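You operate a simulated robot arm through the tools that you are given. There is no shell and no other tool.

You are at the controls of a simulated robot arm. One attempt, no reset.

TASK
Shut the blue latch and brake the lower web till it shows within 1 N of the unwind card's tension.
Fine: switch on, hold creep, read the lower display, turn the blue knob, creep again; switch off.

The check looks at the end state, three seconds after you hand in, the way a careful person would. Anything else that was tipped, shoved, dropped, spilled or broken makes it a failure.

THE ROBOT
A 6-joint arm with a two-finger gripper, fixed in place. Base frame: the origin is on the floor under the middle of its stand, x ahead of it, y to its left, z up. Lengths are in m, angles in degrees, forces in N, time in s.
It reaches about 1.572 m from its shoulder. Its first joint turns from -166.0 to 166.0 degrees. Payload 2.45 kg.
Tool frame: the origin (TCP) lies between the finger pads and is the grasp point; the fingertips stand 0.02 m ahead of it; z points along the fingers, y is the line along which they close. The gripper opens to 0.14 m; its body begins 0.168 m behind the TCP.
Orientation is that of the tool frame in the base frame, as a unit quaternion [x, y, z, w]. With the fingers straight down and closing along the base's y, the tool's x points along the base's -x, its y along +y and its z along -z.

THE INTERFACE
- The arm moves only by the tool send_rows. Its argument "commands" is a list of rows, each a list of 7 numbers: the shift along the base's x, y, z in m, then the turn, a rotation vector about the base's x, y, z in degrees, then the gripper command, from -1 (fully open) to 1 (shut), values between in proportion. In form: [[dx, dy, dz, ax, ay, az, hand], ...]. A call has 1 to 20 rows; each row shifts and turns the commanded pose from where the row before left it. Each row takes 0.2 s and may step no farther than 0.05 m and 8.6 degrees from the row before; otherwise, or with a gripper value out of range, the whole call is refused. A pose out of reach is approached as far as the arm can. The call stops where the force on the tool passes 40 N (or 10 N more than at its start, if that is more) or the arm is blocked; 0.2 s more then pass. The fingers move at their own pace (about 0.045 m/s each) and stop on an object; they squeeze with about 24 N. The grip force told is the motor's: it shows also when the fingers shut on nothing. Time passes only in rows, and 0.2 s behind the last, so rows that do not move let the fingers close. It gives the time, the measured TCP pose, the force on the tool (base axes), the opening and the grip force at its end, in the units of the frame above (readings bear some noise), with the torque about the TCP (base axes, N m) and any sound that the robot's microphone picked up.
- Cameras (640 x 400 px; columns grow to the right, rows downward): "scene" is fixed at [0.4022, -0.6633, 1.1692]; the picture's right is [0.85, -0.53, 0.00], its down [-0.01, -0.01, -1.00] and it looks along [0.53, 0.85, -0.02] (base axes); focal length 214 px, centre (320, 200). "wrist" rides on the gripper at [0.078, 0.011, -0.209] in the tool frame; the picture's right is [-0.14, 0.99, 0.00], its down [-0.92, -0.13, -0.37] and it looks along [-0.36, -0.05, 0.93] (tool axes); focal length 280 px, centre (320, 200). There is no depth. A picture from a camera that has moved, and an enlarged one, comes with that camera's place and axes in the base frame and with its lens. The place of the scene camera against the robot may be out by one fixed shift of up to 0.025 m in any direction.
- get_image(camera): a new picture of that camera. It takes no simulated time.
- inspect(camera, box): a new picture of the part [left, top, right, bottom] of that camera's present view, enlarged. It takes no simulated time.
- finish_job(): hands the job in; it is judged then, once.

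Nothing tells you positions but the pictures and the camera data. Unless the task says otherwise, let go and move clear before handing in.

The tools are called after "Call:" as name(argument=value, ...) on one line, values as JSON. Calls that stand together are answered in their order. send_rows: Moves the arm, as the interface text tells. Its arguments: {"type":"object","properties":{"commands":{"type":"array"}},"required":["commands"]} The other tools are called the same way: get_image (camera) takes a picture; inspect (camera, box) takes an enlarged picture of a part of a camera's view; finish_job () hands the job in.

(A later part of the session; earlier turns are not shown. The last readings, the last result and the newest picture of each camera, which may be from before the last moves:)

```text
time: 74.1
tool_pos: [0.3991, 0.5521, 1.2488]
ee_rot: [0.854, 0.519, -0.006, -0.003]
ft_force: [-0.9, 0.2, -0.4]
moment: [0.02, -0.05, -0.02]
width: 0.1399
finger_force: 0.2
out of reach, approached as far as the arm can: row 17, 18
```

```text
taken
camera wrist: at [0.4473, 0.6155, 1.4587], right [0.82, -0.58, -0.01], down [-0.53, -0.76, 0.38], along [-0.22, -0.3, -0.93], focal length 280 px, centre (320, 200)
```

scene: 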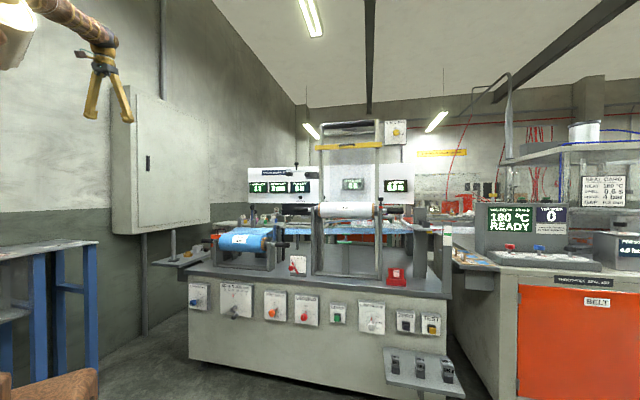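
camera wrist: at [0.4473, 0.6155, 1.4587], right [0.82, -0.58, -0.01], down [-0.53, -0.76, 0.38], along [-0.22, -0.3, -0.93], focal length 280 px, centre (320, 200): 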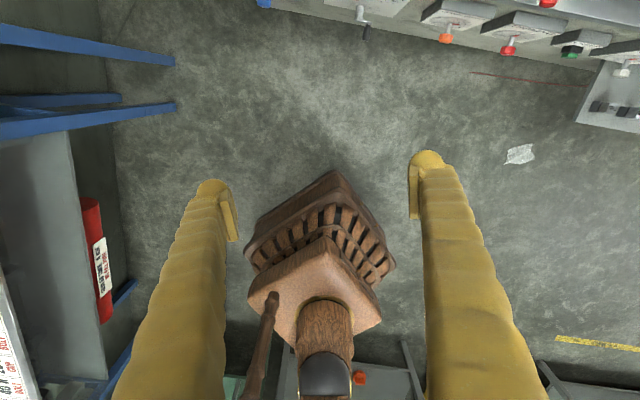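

The tool's roll limit is clear now. I'll go left with the tool vertical, turn it so the camera looks back toward the stand's left end, and tilt it.

Call:
send_rows(commands=[[-0.0364, 0.0273, 0, 0, 0, 7.9, -1], [-0.0364, 0.0273, 0, 0, 0, 7.9, -1], [-0.0364, 0.0273, 0, 0, 0, 7.9, -1], [-0.0364, 0.0273, 0, 0, 0, 7.9, -1], [-0.0364, 0.0273, 0, 0, 0, 7.9, -1], [-0.0364, 0.0273, 0, 0, 0, 7.9, -1], [-0.0364, 0.0273, 0, 0, 0, 7.9, -1], [-0.0364, 0.0273, 0, 0, 0, 7.9, -1], [-0.0364, 0.0273, 0, 0, 0, 7.9, -1], [-0.0364, 0.0273, 0, 0, 0, 7.9, -1], [-0.0364, 0.0273, 0, 0, 0, 7.9, -1], [0, 0, 0, 0, 0, 7.9, -1], [0, 0, 0, 0, 0, 7.9, -1], [0, 0, 0, 0, 0, 7.9, -1], [0, 0, 0, 0, 0, 7.9, -1], [0, 0, 0, 0, 0, 7.9, -1], [0, 0, 0, 0, 0, 7.9, -1], [0, 0, 0, 0, 0, 7.9, -1]])

Call:
send_rows(commands=[[0, 0, 0, 2.64, -5.66, 0, -1], [0, 0, 0, 2.64, -5.66, 0, -1], [0, 0, 0, 2.64, -5.66, 0, -1], [0, 0, 0, 2.64, -5.66, 0, -1]])

Call:
get_image(camera="wrist")

```text
time: 76.2
tool_pos: [0.2214, 0.776, 1.24]
ee_rot: [0.48, 0.877, -0.013, 0.002]
ft_force: [-1.0, 0.4, -0.7]
moment: [-0.07, -0.22, -0.02]
width: 0.1399
finger_force: 0.1
stopped in row 10: the arm was blocked; the commanded pose is now the measured one
```

```text
time: 77.3
tool_pos: [0.3384, 0.7652, 1.1549]
ee_rot: [0.527, 0.829, 0.101, 0.159]
ft_force: [-1.1, 0.8, -0.2]
moment: [0.0, -0.09, 0.0]
width: 0.1405
finger_force: 0.1
stopped in row 4: the arm was blocked; the commanded pose is now the measured one
```

```text
taken
camera wrist: at [0.239, 0.8391, 1.3411], right [0.89, 0.3, 0.35], down [0.12, -0.89, 0.45], along [0.45, -0.35, -0.82], focal length 280 px, centre (320, 200)
```

wrist: 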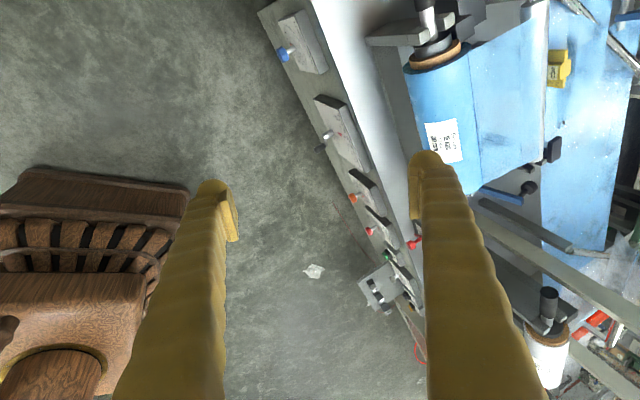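

Something seems to hold the arm back around this heading. I notice a cream-coloured object in the scene's upper left; I'll check what it is.

Call:
inspect(camera="scene", box=[0, 0, 160, 160])

Call:
get_image(camera="scene")

```text
2.50 times, centred on (80, 80) of scene
camera zoom: at [0.4022, -0.6633, 1.1692], right [0.85, -0.53, 0.0], down [-0.01, -0.01, -1.0], along [0.53, 0.85, -0.02], focal length 536 px, centre (920, 500)
```

zoom: 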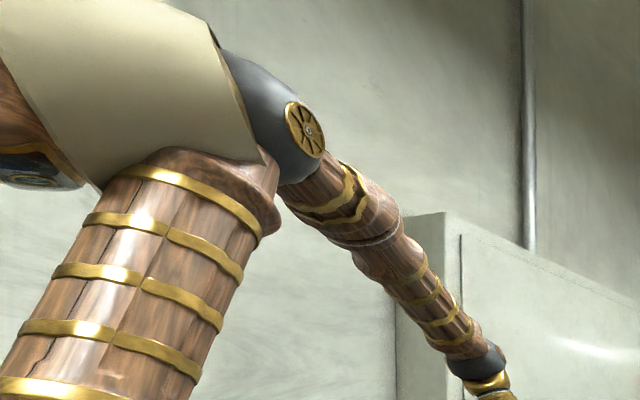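

```text
taken
```

scene: 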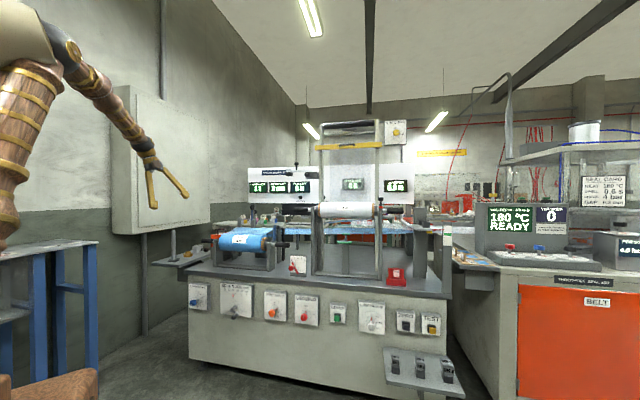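

A cream drum-like thing sits by the arm's elbow, perhaps a fixed object. I'll move the arm away to the right and take a clear look at it.

Call:
send_rows(commands=[[0.03, -0.03, 0.02, 0, 0, 0, -1], [0.03, -0.03, 0.02, 0, 0, 0, -1], [0.03, -0.03, 0.02, 0, 0, 0, -1], [0.02, -0.04, 0, 0, 0, 0, -1], [0.02, -0.04, 0, 0, 0, 0, -1], [0.02, -0.04, 0, 0, 0, 0, -1], [0.015, -0.045, 0, 0, 0, 0, -1], [0.01, -0.045, 0, 0, 0, 0, -1], [0.01, -0.045, 0, 0, 0, 0, -1], [0.01, -0.045, 0, 0, 0, 0, -1], [0.0, -0.045, 0, 0, 0, 0, -1], [0.0, -0.045, 0, 0, 0, 0, -1], [0.0, -0.045, 0, 0, 0, 0, -1], [0.0, -0.045, 0, 0, 0, 0, -1]])

Call:
get_image(camera="scene")

Call:
inspect(camera="scene", box=[0, 0, 160, 160])

Call:
get_image(camera="wrist")

```text
time: 80.3
tool_pos: [0.5233, 0.199, 1.2206]
ee_rot: [0.521, 0.832, 0.105, 0.158]
ft_force: [0.2, -1.2, -0.6]
moment: [-0.01, -0.02, 0.03]
width: 0.1399
finger_force: 0.2
```

```text
taken
```

scene: 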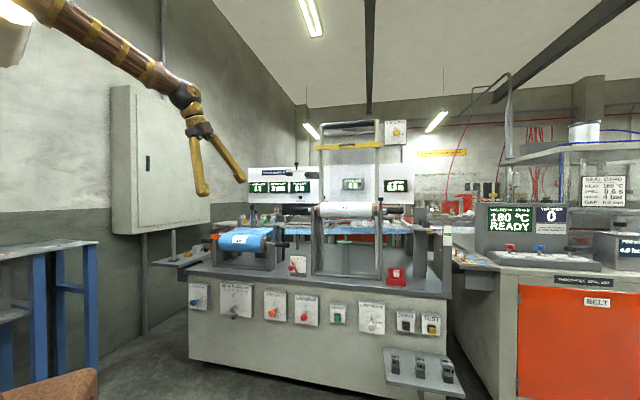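

```text
2.50 times, centred on (80, 80) of scene
camera zoom: at [0.4022, -0.6633, 1.1692], right [0.85, -0.53, 0.0], down [-0.01, -0.01, -1.0], along [0.53, 0.85, -0.02], focal length 536 px, centre (920, 500)
```

zoom: 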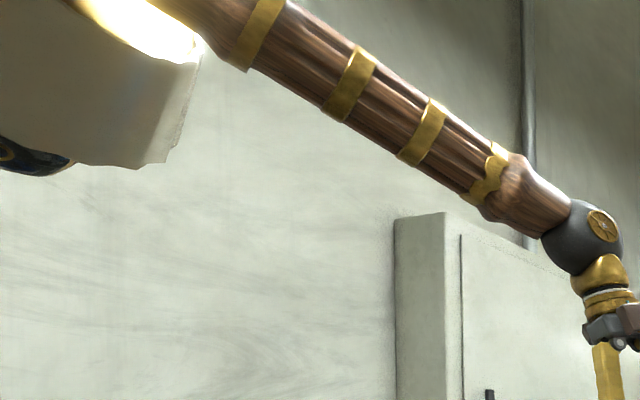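

```text
taken
camera wrist: at [0.4228, 0.2707, 1.4071], right [0.88, 0.31, 0.36], down [0.13, -0.89, 0.44], along [0.45, -0.34, -0.82], focal length 280 px, centre (320, 200)
```

wrist: 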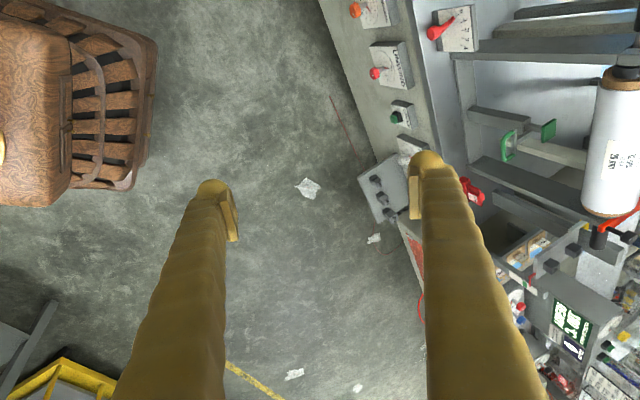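

I need an unobstructed look at that corner. I'll move the arm further right.

Call:
send_rows(commands=[[0.01, -0.045, 0, 0, 0, 0, -1], [0.01, -0.045, 0, 0, 0, 0, -1], [0.01, -0.045, 0, 0, 0, 0, -1], [0.01, -0.045, 0, 0, 0, 0, -1], [0.01, -0.045, 0, 0, 0, 0, -1], [0.01, -0.045, 0, 0, 0, 0, -1], [0.01, -0.045, 0, 0, 0, 0, -1], [0.01, -0.045, 0, 0, 0, 0, -1], [0.01, -0.045, 0, 0, 0, 0, -1], [0.01, -0.045, 0, 0, 0, 0, -1], [0.0, -0.045, 0, 0, 0, 0, -1], [0.0, -0.045, 0, 0, 0, 0, -1]])

Call:
get_image(camera="scene")

Call:
get_image(camera="wrist")

```text
time: 82.9
tool_pos: [0.6228, -0.3451, 1.2183]
ee_rot: [0.521, 0.832, 0.105, 0.159]
ft_force: [-0.1, -0.1, 0.8]
moment: [0.0, 0.01, -0.01]
width: 0.14
finger_force: 0.0
```

```text
taken
```

scene: 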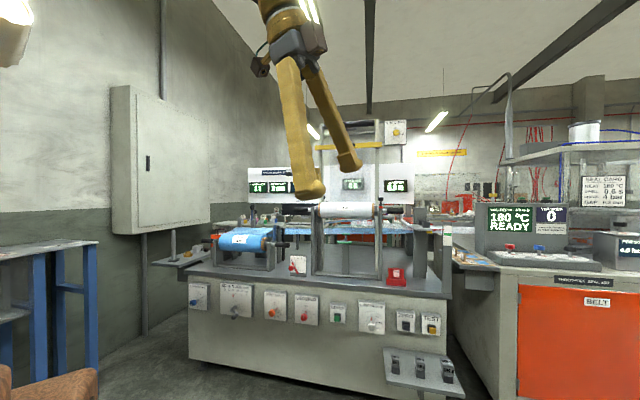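

```text
taken
camera wrist: at [0.5214, -0.2723, 1.4049], right [0.88, 0.31, 0.36], down [0.13, -0.89, 0.44], along [0.45, -0.34, -0.82], focal length 280 px, centre (320, 200)
```

wrist: 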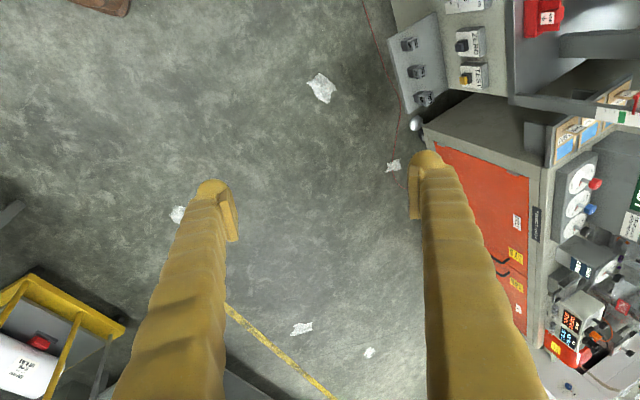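

Call:
inspect(camera="scene", box=[0, 0, 100, 100])

Call:
inspect(camera="scene", box=[0, 230, 110, 400])

```text
4.00 times, centred on (50, 50) of scene
camera zoom: at [0.4022, -0.6633, 1.1692], right [0.85, -0.53, 0.0], down [-0.01, -0.01, -1.0], along [0.53, 0.85, -0.02], focal length 858 px, centre (1400, 800)
```

zoom: 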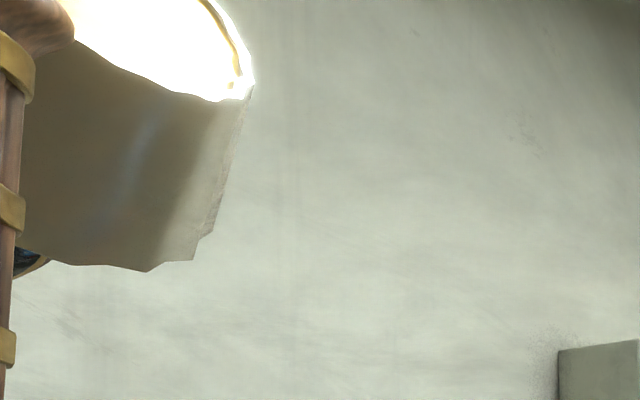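

```text
2.35 times, centred on (55, 315) of scene
camera zoom: at [0.4022, -0.6633, 1.1692], right [0.85, -0.53, 0.0], down [-0.01, -0.01, -1.0], along [0.53, 0.85, -0.02], focal length 505 px, centre (944, -71)
```

zoom: 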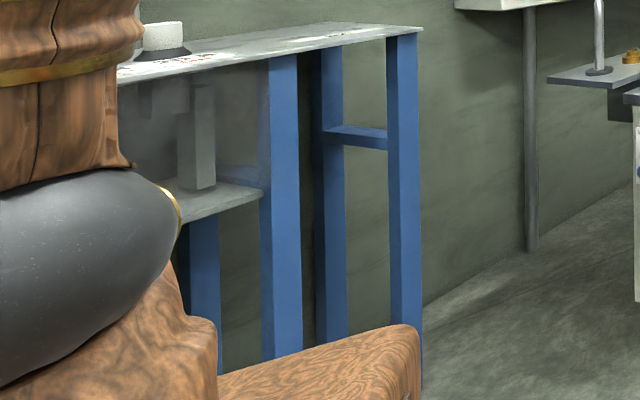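

The cream part belongs to the arm itself. From this vantage I can see into the gap at the stand's right end; I'll enlarge it.

Call:
inspect(camera="wrist", box=[440, 0, 640, 200])

Call:
inspect(camera="wrist", box=[0, 180, 200, 400])

Call:
inspect(camera="wrist", box=[480, 180, 640, 400])

```text
2.00 times, centred on (540, 100) of wrist
camera zoom: at [0.5214, -0.2723, 1.4049], right [0.88, 0.31, 0.36], down [0.13, -0.89, 0.44], along [0.45, -0.34, -0.82], focal length 561 px, centre (-120, 400)
```

zoom: 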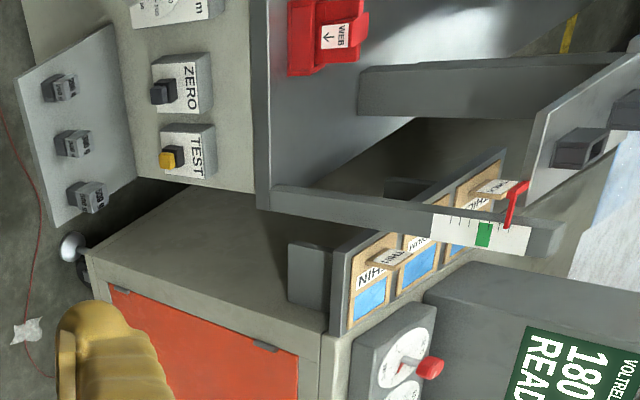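

```text
1.82 times, centred on (100, 290) of wrist
camera zoom: at [0.5214, -0.2723, 1.4049], right [0.88, 0.31, 0.36], down [0.13, -0.89, 0.44], along [0.45, -0.34, -0.82], focal length 510 px, centre (720, 36)
```

zoom: 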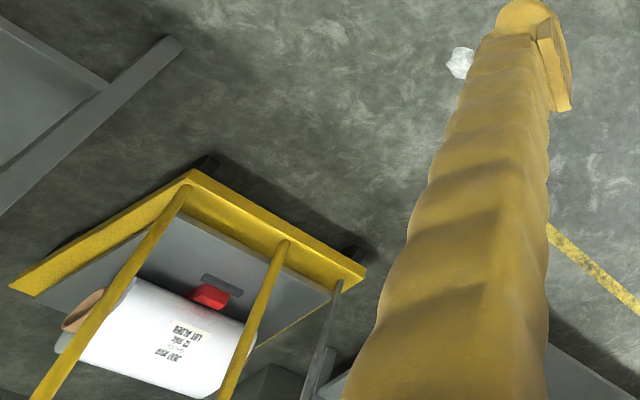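

```text
1.82 times, centred on (560, 290) of wrist
camera zoom: at [0.5214, -0.2723, 1.4049], right [0.88, 0.31, 0.36], down [0.13, -0.89, 0.44], along [0.45, -0.34, -0.82], focal length 510 px, centre (-116, 36)
```

zoom: 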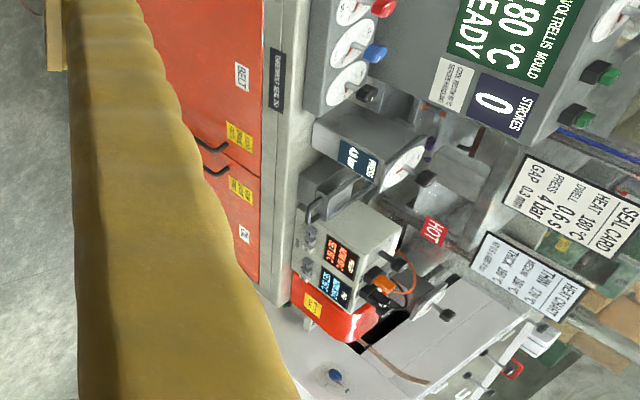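

Nothing in the gap. I'll revisit the winder side at the back and enlarge the small cards there, keeping high past the fixed camera.

Call:
send_rows(commands=[[0, 0, 0.045, 0, 5.5, -4.6, -1], [0, 0, 0.045, 0, 5.5, -4.6, -1], [0, 0, 0.045, 0, 5.5, -4.6, -1], [0, 0, 0.045, 0, 5.5, -4.6, -1], [-0.0335, -0.0365, 0, 0, 0, -4.6, -1], [-0.0361, -0.0342, 0, 0, 0, -4.6, -1], [-0.038, -0.0309, 0, 0, 0, -4.6, -1], [-0.0395, -0.0278, 0, 0, 0, -4.6, -1], [-0.0409, -0.0244, 0, 0, 0, -4.6, -1], [-0.0419, -0.0211, 0, 0, 0, -4.6, -1], [-0.0427, -0.0177, 0, 0, 0, -4.6, -1], [-0.0433, -0.0144, 0, 0, 0, -4.6, -1], [-0.0435, -0.0109, 0, 0, 0, -4.6, -1], [-0.0436, -0.0077, 0, 0, 0, -4.6, -1], [-0.0433, -0.0043, 0, 0, 0, -4.6, -1], [-0.0428, -0.0011, 0, 0, 0, -4.6, -1], [-0.0422, 0.002, 0, 0, 0, 0, -1], [-0.0411, 0.005, 0, 0, 0, 0, -1], [-0.0401, 0.0079, 0, 0, 0, 0, -1], [-0.0387, 0.0107, 0, 0, 0, 0, -1]])

Call:
send_rows(commands=[[0, 0, 0, -4.8, 5.75, 0, -1], [0, 0, 0, -4.8, 5.75, 0, -1], [0, 0, 0, -4.8, 5.75, 0, -1], [0, 0, 0, -4.8, 5.75, 0, -1], [0, 0, 0, -4.8, 5.75, 0, -1], [0, 0, 0, 0, 0, 0, -1]])

Call:
get_image(camera="wrist")

```text
time: 87.1
tool_pos: [-0.0275, -0.5471, 1.3997]
ee_rot: [0.932, 0.363, -0.026, -0.001]
ft_force: [0.4, -0.4, -0.1]
moment: [0.0, 0.02, 0.04]
width: 0.1399
finger_force: 0.0
```

```text
time: 88.7
tool_pos: [-0.0195, -0.579, 1.3606]
ee_rot: [0.876, 0.35, -0.325, 0.068]
ft_force: [0.3, -0.6, -1.4]
moment: [0.02, 0.03, -0.02]
width: 0.1401
finger_force: 0.0
stopped in row 6: the arm was blocked; the commanded pose is now the measured one
```

```text
taken
camera wrist: at [0.1395, -0.4712, 1.4755], right [0.58, -0.82, -0.02], down [-0.39, -0.3, 0.87], along [-0.72, -0.49, -0.49], focal length 280 px, centre (320, 200)
```

wrist: 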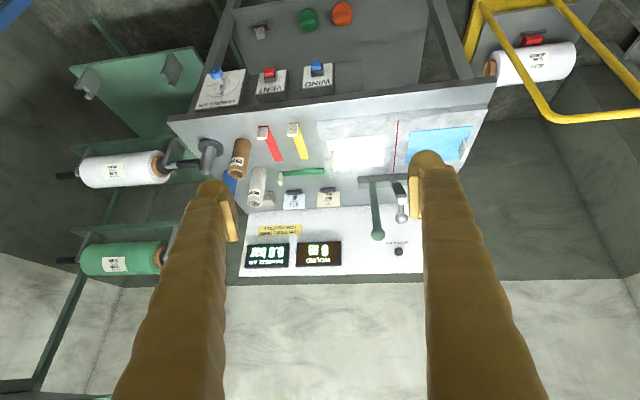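

Call:
inspect(camera="wrist", box=[240, 120, 420, 280])

Call:
inspect(camera="wrist", box=[270, 180, 350, 215])

Call:
inspect(camera="wrist", box=[0, 0, 220, 300])

Call:
inspect(camera="wrist", box=[460, 0, 640, 200])

```text
2.50 times, centred on (330, 200) of wrist
camera zoom: at [0.1395, -0.4712, 1.4755], right [0.58, -0.82, -0.02], down [-0.39, -0.3, 0.87], along [-0.72, -0.49, -0.49], focal length 701 px, centre (295, 200)
```

zoom: 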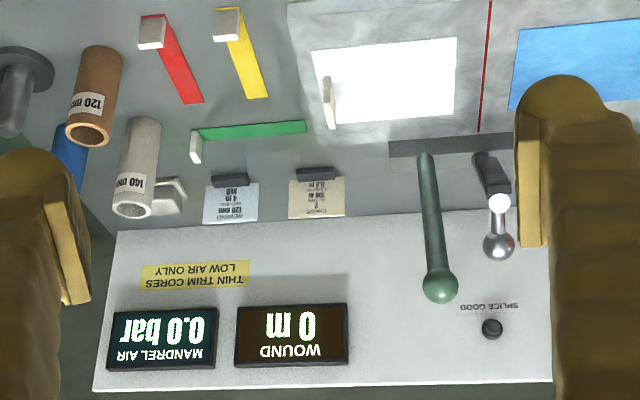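

```text
8.00 times, centred on (310, 198) of wrist
camera zoom: at [0.1395, -0.4712, 1.4755], right [0.58, -0.82, -0.02], down [-0.39, -0.3, 0.87], along [-0.72, -0.49, -0.49], focal length 2243 px, centre (400, 220)
```

zoom: 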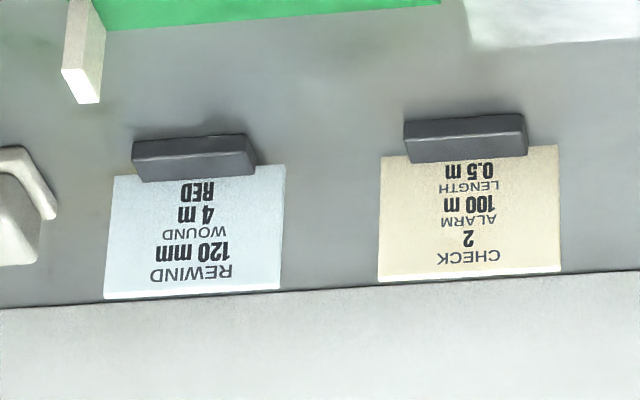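

```text
1.33 times, centred on (110, 150) of wrist
camera zoom: at [0.1395, -0.4712, 1.4755], right [0.58, -0.82, -0.02], down [-0.39, -0.3, 0.87], along [-0.72, -0.49, -0.49], focal length 374 px, centre (600, 267)
```

zoom: 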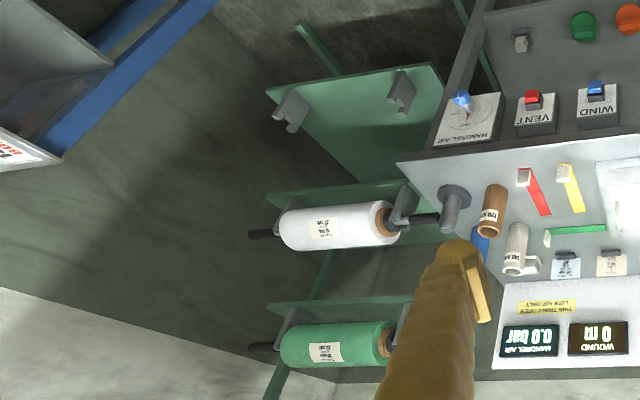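

```text
2.00 times, centred on (550, 100) of wrist
camera zoom: at [0.1395, -0.4712, 1.4755], right [0.58, -0.82, -0.02], down [-0.39, -0.3, 0.87], along [-0.72, -0.49, -0.49], focal length 561 px, centre (-140, 400)
```

zoom: 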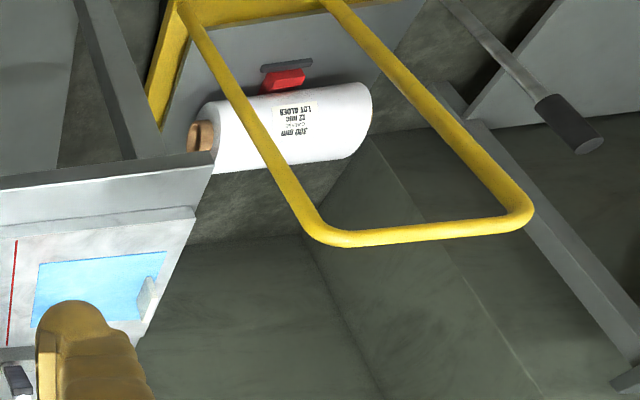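

Found small clipped cards on the winder: "REWIND" and "CHECK". A third small card is hidden behind my right finger, so I'll turn the tool to reveal it.

Call:
send_rows(commands=[[0.02, 0, 0, 0, 0, 6, -1], [0.02, 0, 0, 0, 0, 6, -1], [0.02, 0, 0, 0, 0, 6, -1], [0.02, 0, 0, 0, 0, 6, -1], [0, 0, 0, 0, 0, 0, -1]])

Call:
get_image(camera="wrist")

```text
time: 90.1
tool_pos: [0.0715, -0.6062, 1.3217]
ee_rot: [0.785, 0.536, -0.294, 0.102]
ft_force: [0.4, -0.7, -0.2]
moment: [0.02, 0.01, -0.02]
width: 0.1399
finger_force: 0.0
stopped in row 5: the arm was blocked; the commanded pose is now the measured one
```

```text
taken
camera wrist: at [0.1734, -0.4508, 1.4449], right [0.86, -0.51, -0.07], down [-0.22, -0.49, 0.84], along [-0.46, -0.71, -0.53], focal length 280 px, centre (320, 200)
```

wrist: 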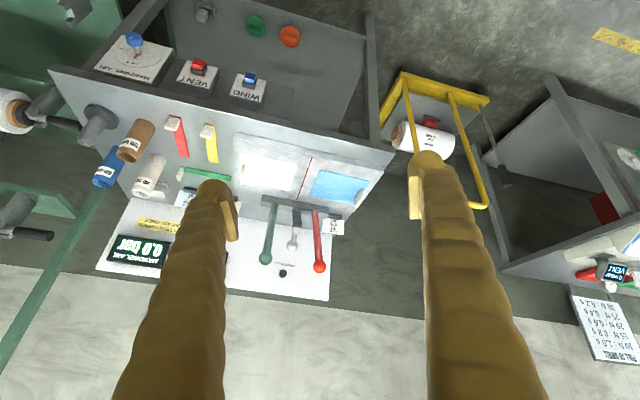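

Call:
inspect(camera="wrist", box=[310, 210, 360, 245])

Call:
inspect(camera="wrist", box=[220, 140, 400, 300])

```text
11.43 times, centred on (335, 228) of wrist
camera zoom: at [0.1734, -0.4508, 1.4449], right [0.86, -0.51, -0.07], down [-0.22, -0.49, 0.84], along [-0.46, -0.71, -0.53], focal length 3204 px, centre (149, -114)
```

zoom: 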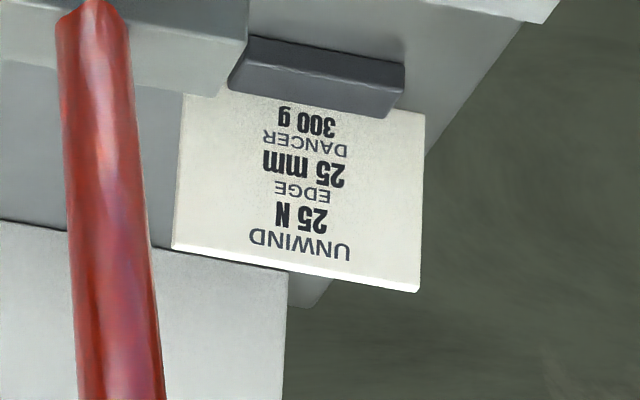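

```text
2.50 times, centred on (310, 220) of wrist
camera zoom: at [0.1734, -0.4508, 1.4449], right [0.86, -0.51, -0.07], down [-0.22, -0.49, 0.84], along [-0.46, -0.71, -0.53], focal length 701 px, centre (345, 150)
```

zoom: 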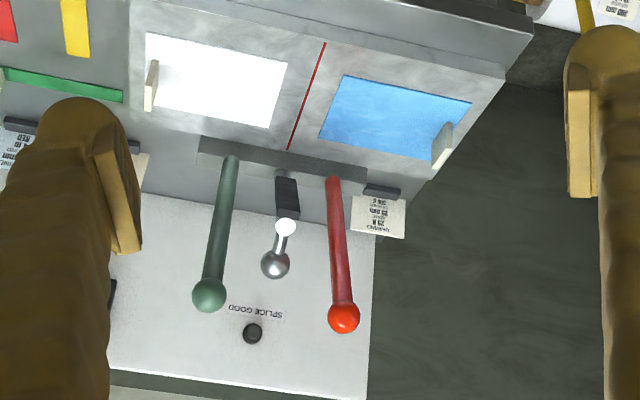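

Found it: the UNWIND card reads 25 N (edge 25 mm, dancer 300 g), so the lower display must show 25 ± 1 N. Now I swing back to the front of the stand.

Call:
send_rows(commands=[[0.0426, 0.0035, 0.02, 0, 0, 5.25, -1], [0.0425, 0.0065, 0.02, 0, 0, 5.25, -1], [0.0418, 0.0104, 0.02, 0, 0, 5.25, -1], [0.0416, 0.0125, 0.02, 0, 0, 5.25, -1], [0.0416, 0.0159, 0.02, 0, 0, 5.25, -1], [0.0398, 0.0184, 0, 0, 0, 5.25, -1], [0.0384, 0.0213, 0, 0, 0, 5.25, -1], [0.0365, 0.0248, 0, 0, 0, 5.25, -1], [0.0354, 0.0266, 0, 0, 0, 5.25, -1], [0.0337, 0.0292, 0, 0, 0, 5.25, -1], [0.0316, 0.0316, 0, 0, 0, 5.25, -1], [0.0295, 0.0339, 0, 0, 0, 5.25, -1], [0.0264, 0.0366, 0, 0, 0, 5.25, -1], [0.0246, 0.0379, 0, 0, 0, 5.25, -1], [0.0225, 0.0409, 0, 0, 0, 5.25, -1], [0.0192, 0.0415, 0, 0, 0, 5.25, -1]])

Call:
send_rows(commands=[[0.0164, 0.0429, 0, 0, 0, 5.25, -1], [0.0124, 0.0443, 0, 0, 0, 5.25, -1], [0.0102, 0.0452, 0, 0, 0, 5.25, -1], [0.0071, 0.0459, 0, 0, 0, 5.25, -1], [0.0039, 0.0465, 0, 0, 0, 5.25, -1], [0.0006, 0.0469, 0, 0, 0, 5.25, -1], [-0.0036, 0.0469, 0, 0, 0, 5.25, -1], [-0.006, 0.0468, 0, 0, 0, 5.25, -1], [-0.0096, 0.0477, 0, 0, 0, 5.25, -1], [-0.0127, 0.046, 0, 0, 0, 5.25, -1], [-0.0159, 0.0451, 0, 0, 0, 5.25, -1], [-0.02, 0.0436, 0, 0, 0, 5.25, -1], [-0.0222, 0.0429, 0, 0, 0, 5.25, -1], [-0.0252, 0.0413, 0, 0, 0, 5.25, -1], [-0.0283, 0.0396, 0, 0, 0, 5.25, -1], [-0.031, 0.0377, 0, 0, 0, 5.25, -1], [0, 0, 0, 0, 0, 0, -1]])

Call:
get_image(camera="wrist")

```text
time: 93.5
tool_pos: [0.6185, -0.2112, 1.4257]
ee_rot: [0.224, 0.922, -0.148, 0.277]
ft_force: [0.9, -0.5, 0.0]
moment: [0.01, 0.01, -0.02]
width: 0.1397
finger_force: 0.1
```

```text
time: 97.1
tool_pos: [0.4939, 0.4957, 1.4261]
ee_rot: [-0.45, 0.836, 0.075, 0.305]
ft_force: [0.2, 0.5, -1.0]
moment: [0.03, 0.0, 0.0]
width: 0.14
finger_force: 0.2
```

```text
taken
camera wrist: at [0.3606, 0.363, 1.5481], right [-0.74, 0.67, -0.07], down [0.31, 0.43, 0.85], along [0.6, 0.6, -0.53], focal length 280 px, centre (320, 200)
```

wrist: 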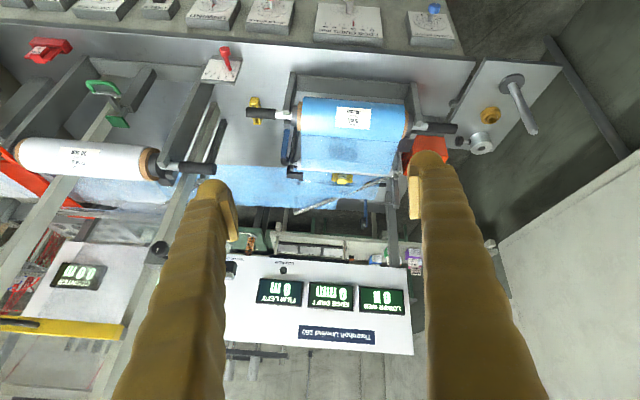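

I'm back in front of the stand. I'll look closely at the open blue latch and, for comparison, the closed red one on the upper roll.

Call:
inspect(camera="wrist", box=[235, 85, 345, 195])

Call:
inspect(camera="wrist", box=[0, 120, 90, 220])

Call:
inspect(camera="scene", box=[265, 215, 305, 260])

Call:
inspect(camera="scene", box=[365, 190, 415, 230])

```text
3.64 times, centred on (290, 140) of wrist
camera zoom: at [0.3606, 0.363, 1.5481], right [-0.74, 0.67, -0.07], down [0.31, 0.43, 0.85], along [0.6, 0.6, -0.53], focal length 1020 px, centre (429, 418)
```

zoom: 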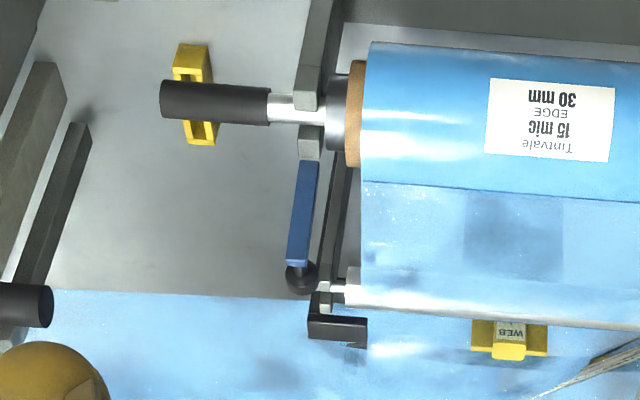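

```text
4.00 times, centred on (45, 170) of wrist
camera zoom: at [0.3606, 0.363, 1.5481], right [-0.74, 0.67, -0.07], down [0.31, 0.43, 0.85], along [0.6, 0.6, -0.53], focal length 1122 px, centre (1420, 320)
```

zoom: 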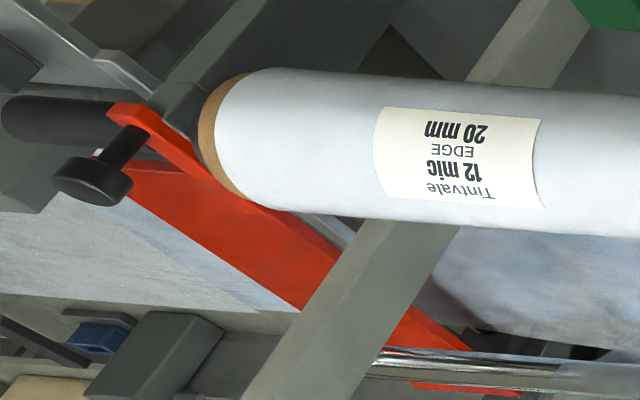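

```text
8.89 times, centred on (285, 238) of scene
camera zoom: at [0.4022, -0.6633, 1.1692], right [0.85, -0.53, 0.0], down [-0.01, -0.01, -1.0], along [0.53, 0.85, -0.02], focal length 1906 px, centre (631, -133)
```

zoom: 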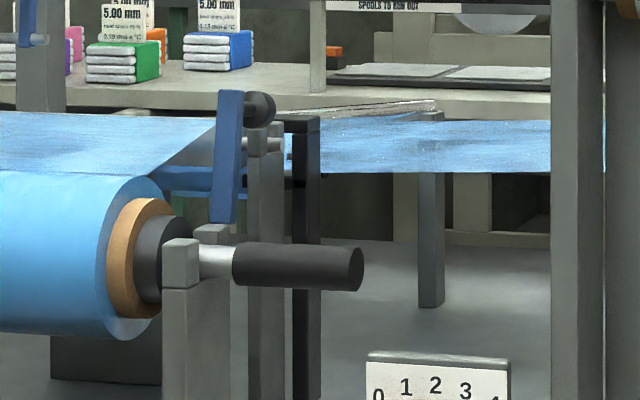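

```text
10.00 times, centred on (390, 210) of scene
camera zoom: at [0.4022, -0.6633, 1.1692], right [0.85, -0.53, 0.0], down [-0.01, -0.01, -1.0], along [0.53, 0.85, -0.02], focal length 2145 px, centre (-380, 100)
```

zoom: 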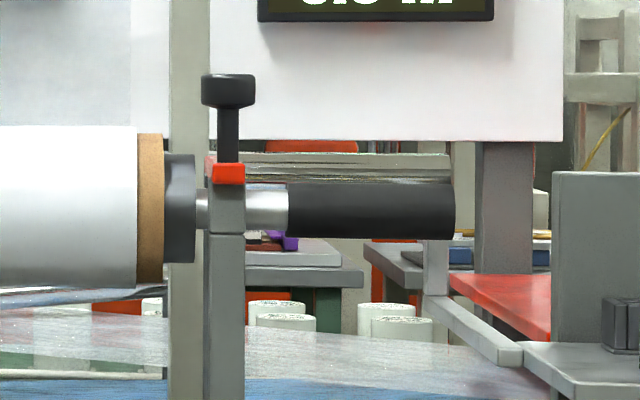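

The latch geometry is clear: the bar stands up from its pivot at about (0.903, 0.732, 0.89) with its black knob pointing backward. Closed means lying forward over the shaft with the knob up. I'll close the fingers and move above and behind it.

Call:
send_rows(commands=[[0.0339, 0.0217, -0.0197, 1.67, 2.33, -2.95, 1], [0.0339, 0.0217, -0.0197, 1.67, 2.33, -2.95, 1], [0.0339, 0.0217, -0.0197, 1.67, 2.33, -2.95, 1], [0.0339, 0.0217, -0.0197, 0, 0, 0, 1], [0.0339, 0.0217, -0.0197, 0, 0, 0, 1], [0.0339, 0.0217, -0.0197, 0, 0, 0, 1], [0.0339, 0.0217, -0.0197, 0, 0, 0, 1], [0.0339, 0.0217, -0.0197, 0, 0, 0, 1], [0.0339, 0.0217, -0.0197, 0, 0, 0, 1], [0.0339, 0.0217, -0.0197, 0, 0, 0, 1], [0.0339, 0.0217, -0.0197, 0, 0, 0, 1], [0.0339, 0.0217, -0.0197, 0, 0, 0, 1]])

Call:
get_image(camera="wrist")

Call:
get_image(camera="scene")

```text
time: 99.7
tool_pos: [0.9014, 0.7582, 1.1894]
ee_rot: [-0.366, 0.88, 0.116, 0.278]
ft_force: [-0.6, 0.3, 1.3]
moment: [-0.02, -0.01, 0.0]
width: 0.0002
finger_force: 23.7
```

```text
taken
camera wrist: at [0.7633, 0.6349, 1.3168], right [-0.62, 0.78, 0.08], down [0.47, 0.29, 0.83], along [0.62, 0.55, -0.55], focal length 280 px, centre (320, 200)
```

wrist: 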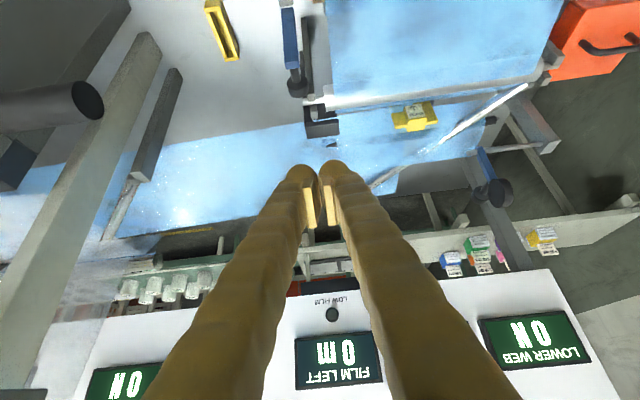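

```text
taken
```

scene: 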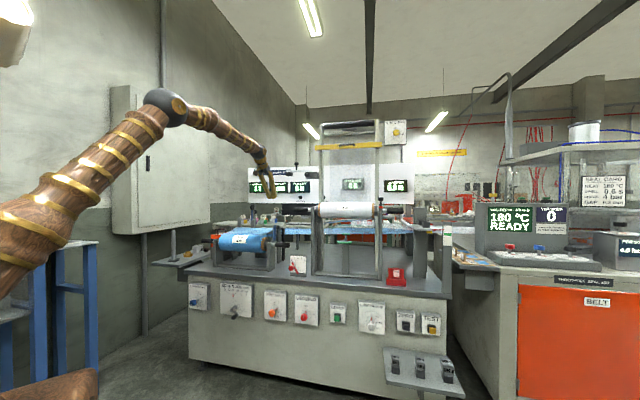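

The picture confirms the knob near (0.951, 0.776, 0.969). I'll go just behind it, steepen the tool, and check the view before lowering.

Call:
send_rows(commands=[[0.026, 0.01515, -0.03, 0, 0, 0, 1], [0.026, 0.01515, -0.03, 0, 0, 0, 1], [0.026, 0.01515, -0.03, 0, 0, 0, 1], [0.026, 0.01515, -0.03, 0, 0, 0, 1], [0, 0, -0.01, -4, 4, 0, 1], [0, 0, -0.01, -4, 4, 0, 1], [0, 0, -0.01, -4, 4, 0, 1], [0, 0, 0, 0, 0, 0, 1]])

Call:
get_image(camera="wrist")

Call:
inspect(camera="scene", box=[230, 150, 330, 260])

```text
time: 101.5
tool_pos: [1.0047, 0.8185, 1.0394]
ee_rot: [-0.378, 0.913, 0.06, 0.143]
ft_force: [0.1, 0.6, -0.5]
moment: [0.02, 0.0, 0.0]
width: 0.0
finger_force: 24.1
```

```text
taken
camera wrist: at [0.8983, 0.7269, 1.2153], right [-0.61, 0.79, 0.04], down [0.63, 0.45, 0.63], along [0.48, 0.41, -0.77], focal length 280 px, centre (320, 200)
```

wrist: 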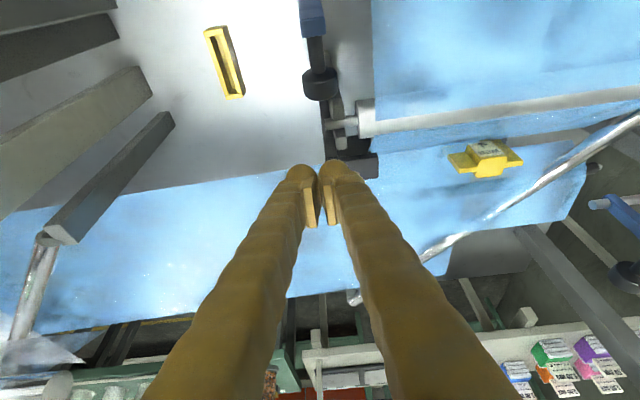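

```text
3.64 times, centred on (280, 205) of scene
camera zoom: at [0.4022, -0.6633, 1.1692], right [0.85, -0.53, 0.0], down [-0.01, -0.01, -1.0], along [0.53, 0.85, -0.02], focal length 780 px, centre (466, 182)
```

zoom: 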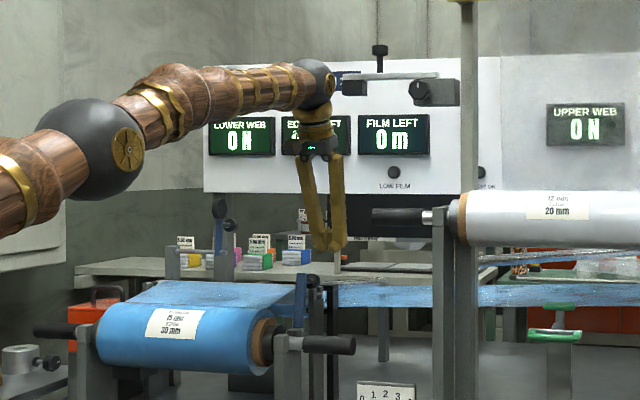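

The closed fingers are right behind the knob and aligned with it. I'll lower so the tips sit at knob height, then push it forward gently.

Call:
send_rows(commands=[[0, 0, -0.02, 0, 0, 0, 1], [0, 0, -0.02, 0, 0, 0, 1], [0, 0, -0.019, 0, 0, 0, 1], [0, 0, 0, 0, 0, 0, 1]])

Call:
get_image(camera="wrist")

```text
time: 102.5
tool_pos: [1.0022, 0.8181, 0.9814]
ee_rot: [-0.379, 0.912, 0.06, 0.145]
ft_force: [-0.1, 0.3, -0.6]
moment: [-0.03, 0.02, 0.02]
width: 0.0
finger_force: 23.9
```

```text
taken
camera wrist: at [0.8979, 0.7268, 1.1573], right [-0.61, 0.79, 0.04], down [0.63, 0.45, 0.64], along [0.48, 0.41, -0.77], focal length 280 px, centre (320, 200)
```

wrist: 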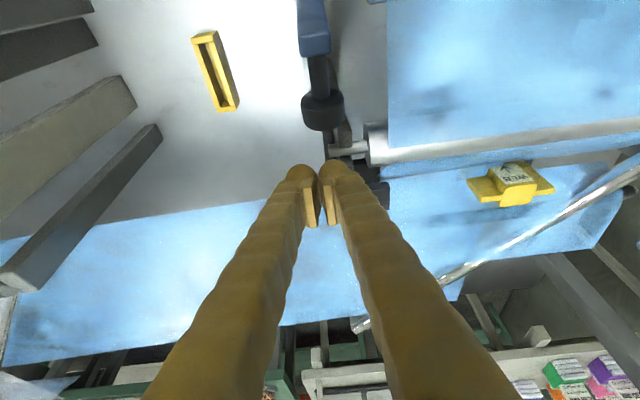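

Tips are behind the knob with clear space. Now I push forward (toward the robot side of the bench) in small steps and watch the force.

Call:
send_rows(commands=[[-0.0106, -0.0106, 0, 0, 0, 0, 1], [-0.0106, -0.0106, 0, 0, 0, 0, 1], [-0.0106, -0.0106, 0, 0, 0, 0, 1], [-0.0106, -0.0106, 0, 0, 0, 0, 1]])

Call:
get_image(camera="wrist")

```text
time: 103.5
tool_pos: [0.9621, 0.7754, 0.9809]
ee_rot: [-0.379, 0.912, 0.06, 0.143]
ft_force: [0.3, 0.1, 0.7]
moment: [-0.11, 0.1, -0.03]
width: 0.0
finger_force: 23.6
```

```text
taken
camera wrist: at [0.8563, 0.6848, 1.1557], right [-0.61, 0.79, 0.04], down [0.63, 0.45, 0.63], along [0.48, 0.41, -0.77], focal length 280 px, centre (320, 200)
```

wrist: 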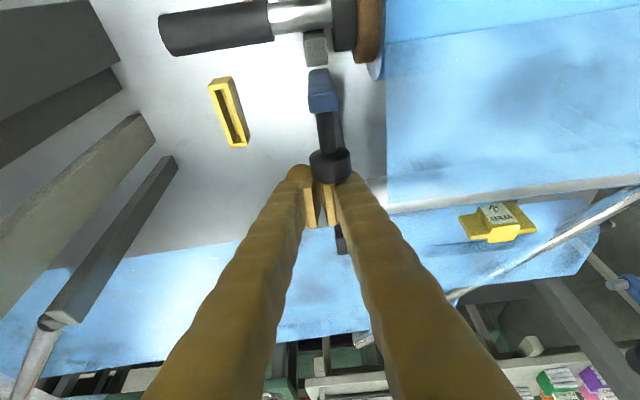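

The fingers are touching the knob. I keep pushing forward.

Call:
send_rows(commands=[[-0.0106, -0.0106, 0, 0, 0, 0, 1], [-0.0106, -0.0106, 0, 0, 0, 0, 1], [-0.0106, -0.0106, 0, 0, 0, 0, 1], [-0.0106, -0.0106, 0, 0, 0, 0, 1]])

Call:
get_image(camera="wrist")

```text
time: 104.5
tool_pos: [0.9198, 0.7331, 0.9809]
ee_rot: [-0.379, 0.912, 0.06, 0.144]
ft_force: [-0.6, 0.3, -0.5]
moment: [0.01, -0.03, 0.01]
width: 0.0
finger_force: 24.5
```

```text
taken
camera wrist: at [0.8136, 0.6417, 1.1567], right [-0.61, 0.79, 0.04], down [0.63, 0.45, 0.63], along [0.48, 0.41, -0.77], focal length 280 px, centre (320, 200)
```

wrist: 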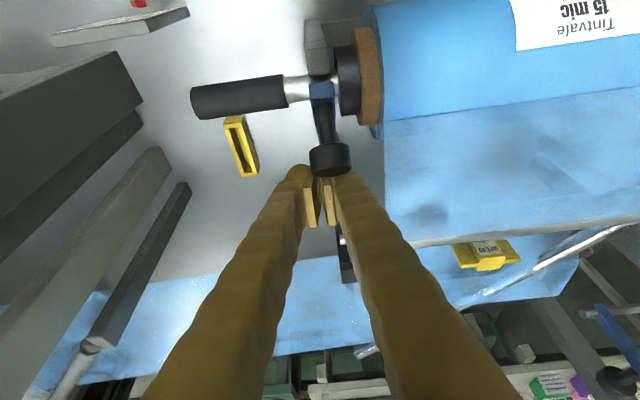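

The lever has swung forward with little force. I continue the push.

Call:
send_rows(commands=[[-0.0106, -0.0106, 0, 0, 0, 0, 1], [-0.0106, -0.0106, 0, 0, 0, 0, 1], [-0.0106, -0.0106, 0, 0, 0, 0, 1], [-0.0106, -0.0106, 0, 0, 0, 0, 1]])

Call:
get_image(camera="wrist")

Call:
inspect(camera="scene", box=[240, 200, 310, 260])

```text
time: 105.5
tool_pos: [0.8771, 0.6909, 0.9815]
ee_rot: [-0.378, 0.912, 0.06, 0.144]
ft_force: [0.1, -0.4, -0.3]
moment: [0.03, -0.02, 0.0]
width: 0.0
finger_force: 24.2
```

```text
taken
camera wrist: at [0.7715, 0.5993, 1.1576], right [-0.61, 0.79, 0.04], down [0.63, 0.45, 0.64], along [0.48, 0.41, -0.77], focal length 280 px, centre (320, 200)
```

wrist: 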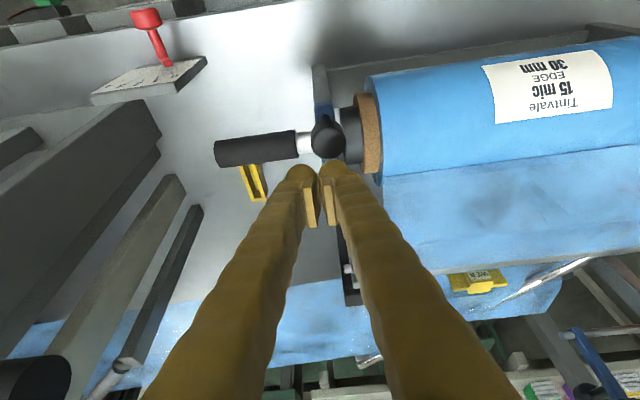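

```text
6.67 times, centred on (275, 230) of scene
camera zoom: at [0.4022, -0.6633, 1.1692], right [0.85, -0.53, 0.0], down [-0.01, -0.01, -1.0], along [0.53, 0.85, -0.02], focal length 1430 px, centre (620, 0)
```

zoom: 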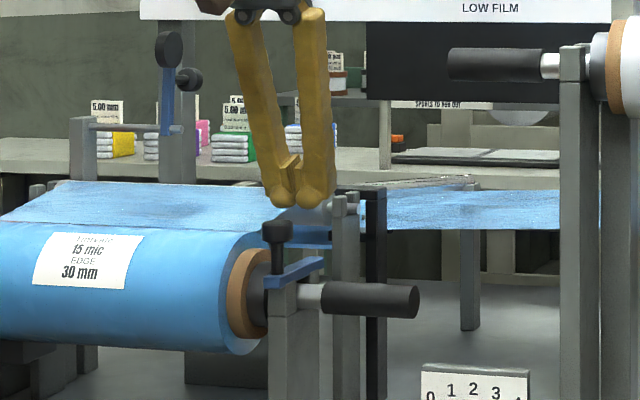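

The bar is nearly lying down over the shaft with the knob up. I'll lift, go above the knob and press down lightly to make sure it's fully shut.

Call:
send_rows(commands=[[0, 0, 0.02, 0, 0, 0, 1], [-0.018, -0.0103, 0.015, 0, 0, 0, 1], [-0.018, -0.0103, 0, 0, 0, 0, 1], [0, 0, -0.015, 0, 0, 0, 1], [0, 0, -0.01, 0, 0, 0, 1], [0, 0, -0.008, 0, 0, 0, 1]])

Call:
get_image(camera="wrist")

Call:
inspect(camera="scene", box=[250, 210, 310, 260])

```text
time: 106.9
tool_pos: [0.8409, 0.6714, 0.9848]
ee_rot: [-0.379, 0.912, 0.06, 0.144]
ft_force: [0.2, 0.4, 0.3]
moment: [0.01, 0.04, 0.02]
width: 0.0001
finger_force: 24.6
```

```text
taken
camera wrist: at [0.7347, 0.5794, 1.1589], right [-0.61, 0.79, 0.04], down [0.63, 0.45, 0.64], along [0.48, 0.41, -0.77], focal length 280 px, centre (320, 200)
```

wrist: 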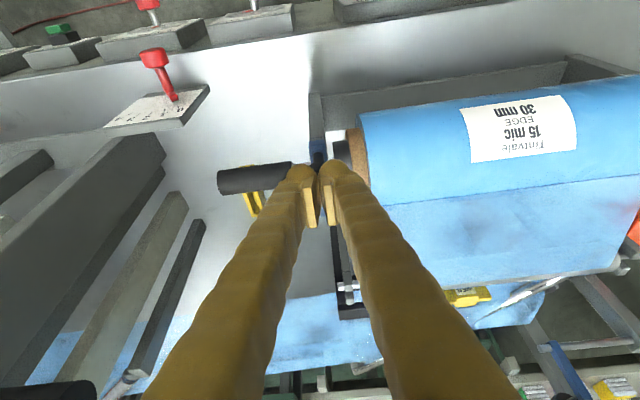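

```text
8.00 times, centred on (280, 235) of scene
camera zoom: at [0.4022, -0.6633, 1.1692], right [0.85, -0.53, 0.0], down [-0.01, -0.01, -1.0], along [0.53, 0.85, -0.02], focal length 1716 px, centre (640, -80)
```

zoom: 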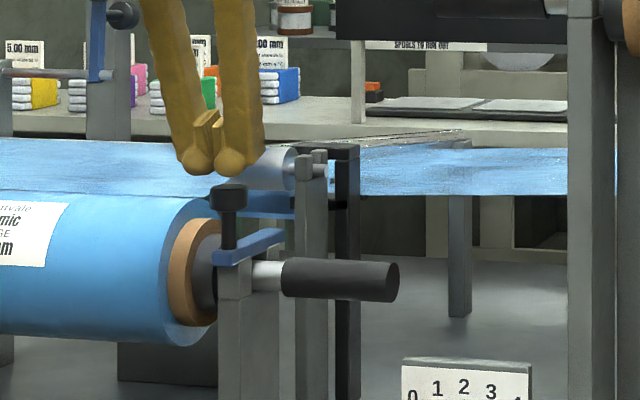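

The bar looks closed; the tips are just above the knob. I press down a little in small steps.

Call:
send_rows(commands=[[0, 0, -0.008, 0, 0, 0, 1], [0, 0, -0.007, 0, 0, 0, 1], [0, 0, -0.006, 0, 0, 0, 1]])

```text
time: 107.9
tool_pos: [0.8407, 0.6713, 0.9675]
ee_rot: [-0.378, 0.912, 0.061, 0.146]
ft_force: [-6.7, -7.4, 12.5]
moment: [-0.12, 0.15, 0.03]
width: 0.0063
finger_force: 29.4
stopped in row 3: the force on the tool passed its limit at 42 N (the readings are from after the stop); the commanded pose is now the measured one
```

Firm contact, and the latch took the press. I'll lift off and check it.

Call:
send_rows(commands=[[0, 0, 0.02, 0, 0, 0, 1], [0, 0, 0.04, 0, 0, 0, 1], [-0.01, -0.01, 0.04, 0, 0, 0, 1], [-0.02, -0.02, 0.03, 0, 0, 0, 1]])

Call:
inspect(camera="scene", box=[250, 210, 310, 260])

Call:
get_image(camera="wrist")

```text
time: 108.9
tool_pos: [0.8109, 0.6435, 1.0952]
ee_rot: [-0.378, 0.912, 0.06, 0.145]
ft_force: [0.5, 0.4, -1.0]
moment: [0.01, -0.02, 0.04]
width: 0.0
finger_force: 28.9
```

```text
8.00 times, centred on (280, 235) of scene
camera zoom: at [0.4022, -0.6633, 1.1692], right [0.85, -0.53, 0.0], down [-0.01, -0.01, -1.0], along [0.53, 0.85, -0.02], focal length 1716 px, centre (640, -80)
```

zoom: 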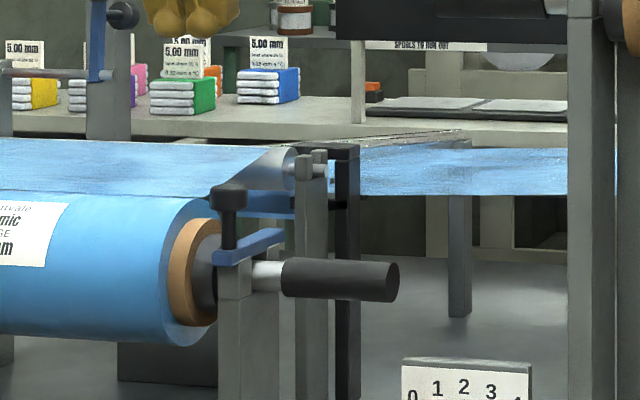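

```text
taken
camera wrist: at [0.704, 0.5509, 1.2705], right [-0.61, 0.79, 0.04], down [0.63, 0.45, 0.64], along [0.48, 0.41, -0.77], focal length 280 px, centre (320, 200)
```

wrist: 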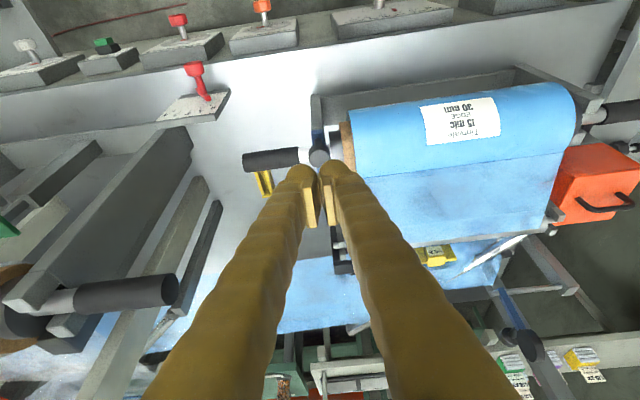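

The blue latch is shut, with its bar flat on the bearing block and the knob upright. Now I retreat in front of the bench and bring the tool toward horizontal for the panel controls.

Call:
send_rows(commands=[[-0.035, -0.03, 0.01, 0, 0, 0, 0], [-0.035, -0.03, 0.01, 0, 0, 0, 0], [-0.035, -0.03, 0, 0, 0, 0, 0], [-0.035, -0.03, 0, 0, 0, 0, 0], [-0.035, -0.03, 0, 0, 0, 0, 0], [-0.035, -0.03, 0, 0, 0, 0, 0], [0, 0, 0, 5.3, -5.3, 0, 0], [0, 0, 0, 5.3, -5.3, 0, 0], [0, 0, 0, 5.3, -5.3, 0, 0], [0, 0, 0, 0, 0, 0, 0]])

Call:
inspect(camera="wrist", box=[340, 0, 540, 120])

Call:
get_image(camera="wrist")

```text
time: 111.1
tool_pos: [0.602, 0.4607, 1.1169]
ee_rot: [-0.359, 0.866, 0.132, 0.322]
ft_force: [-0.5, 0.6, 0.5]
moment: [-0.01, 0.01, 0.01]
width: 0.0701
finger_force: 0.1
```

```text
3.20 times, centred on (440, 60) of wrist
camera zoom: at [0.4554, 0.3286, 1.225], right [-0.63, 0.77, 0.09], down [0.41, 0.23, 0.88], along [0.66, 0.59, -0.47], focal length 897 px, centre (-64, 648)
```

zoom: 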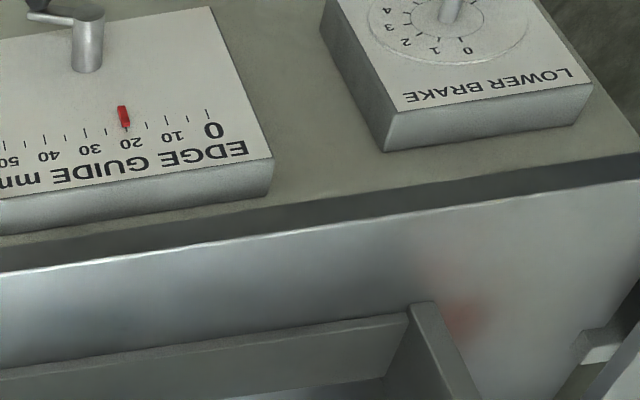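

```text
taken
camera wrist: at [0.4554, 0.3286, 1.225], right [-0.63, 0.77, 0.09], down [0.41, 0.23, 0.88], along [0.66, 0.59, -0.47], focal length 280 px, centre (320, 200)
```

wrist: 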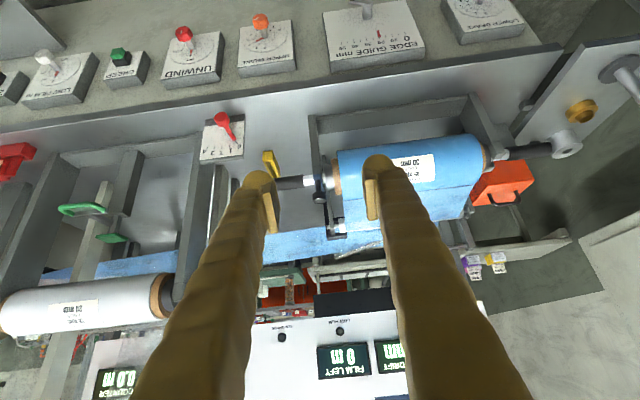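

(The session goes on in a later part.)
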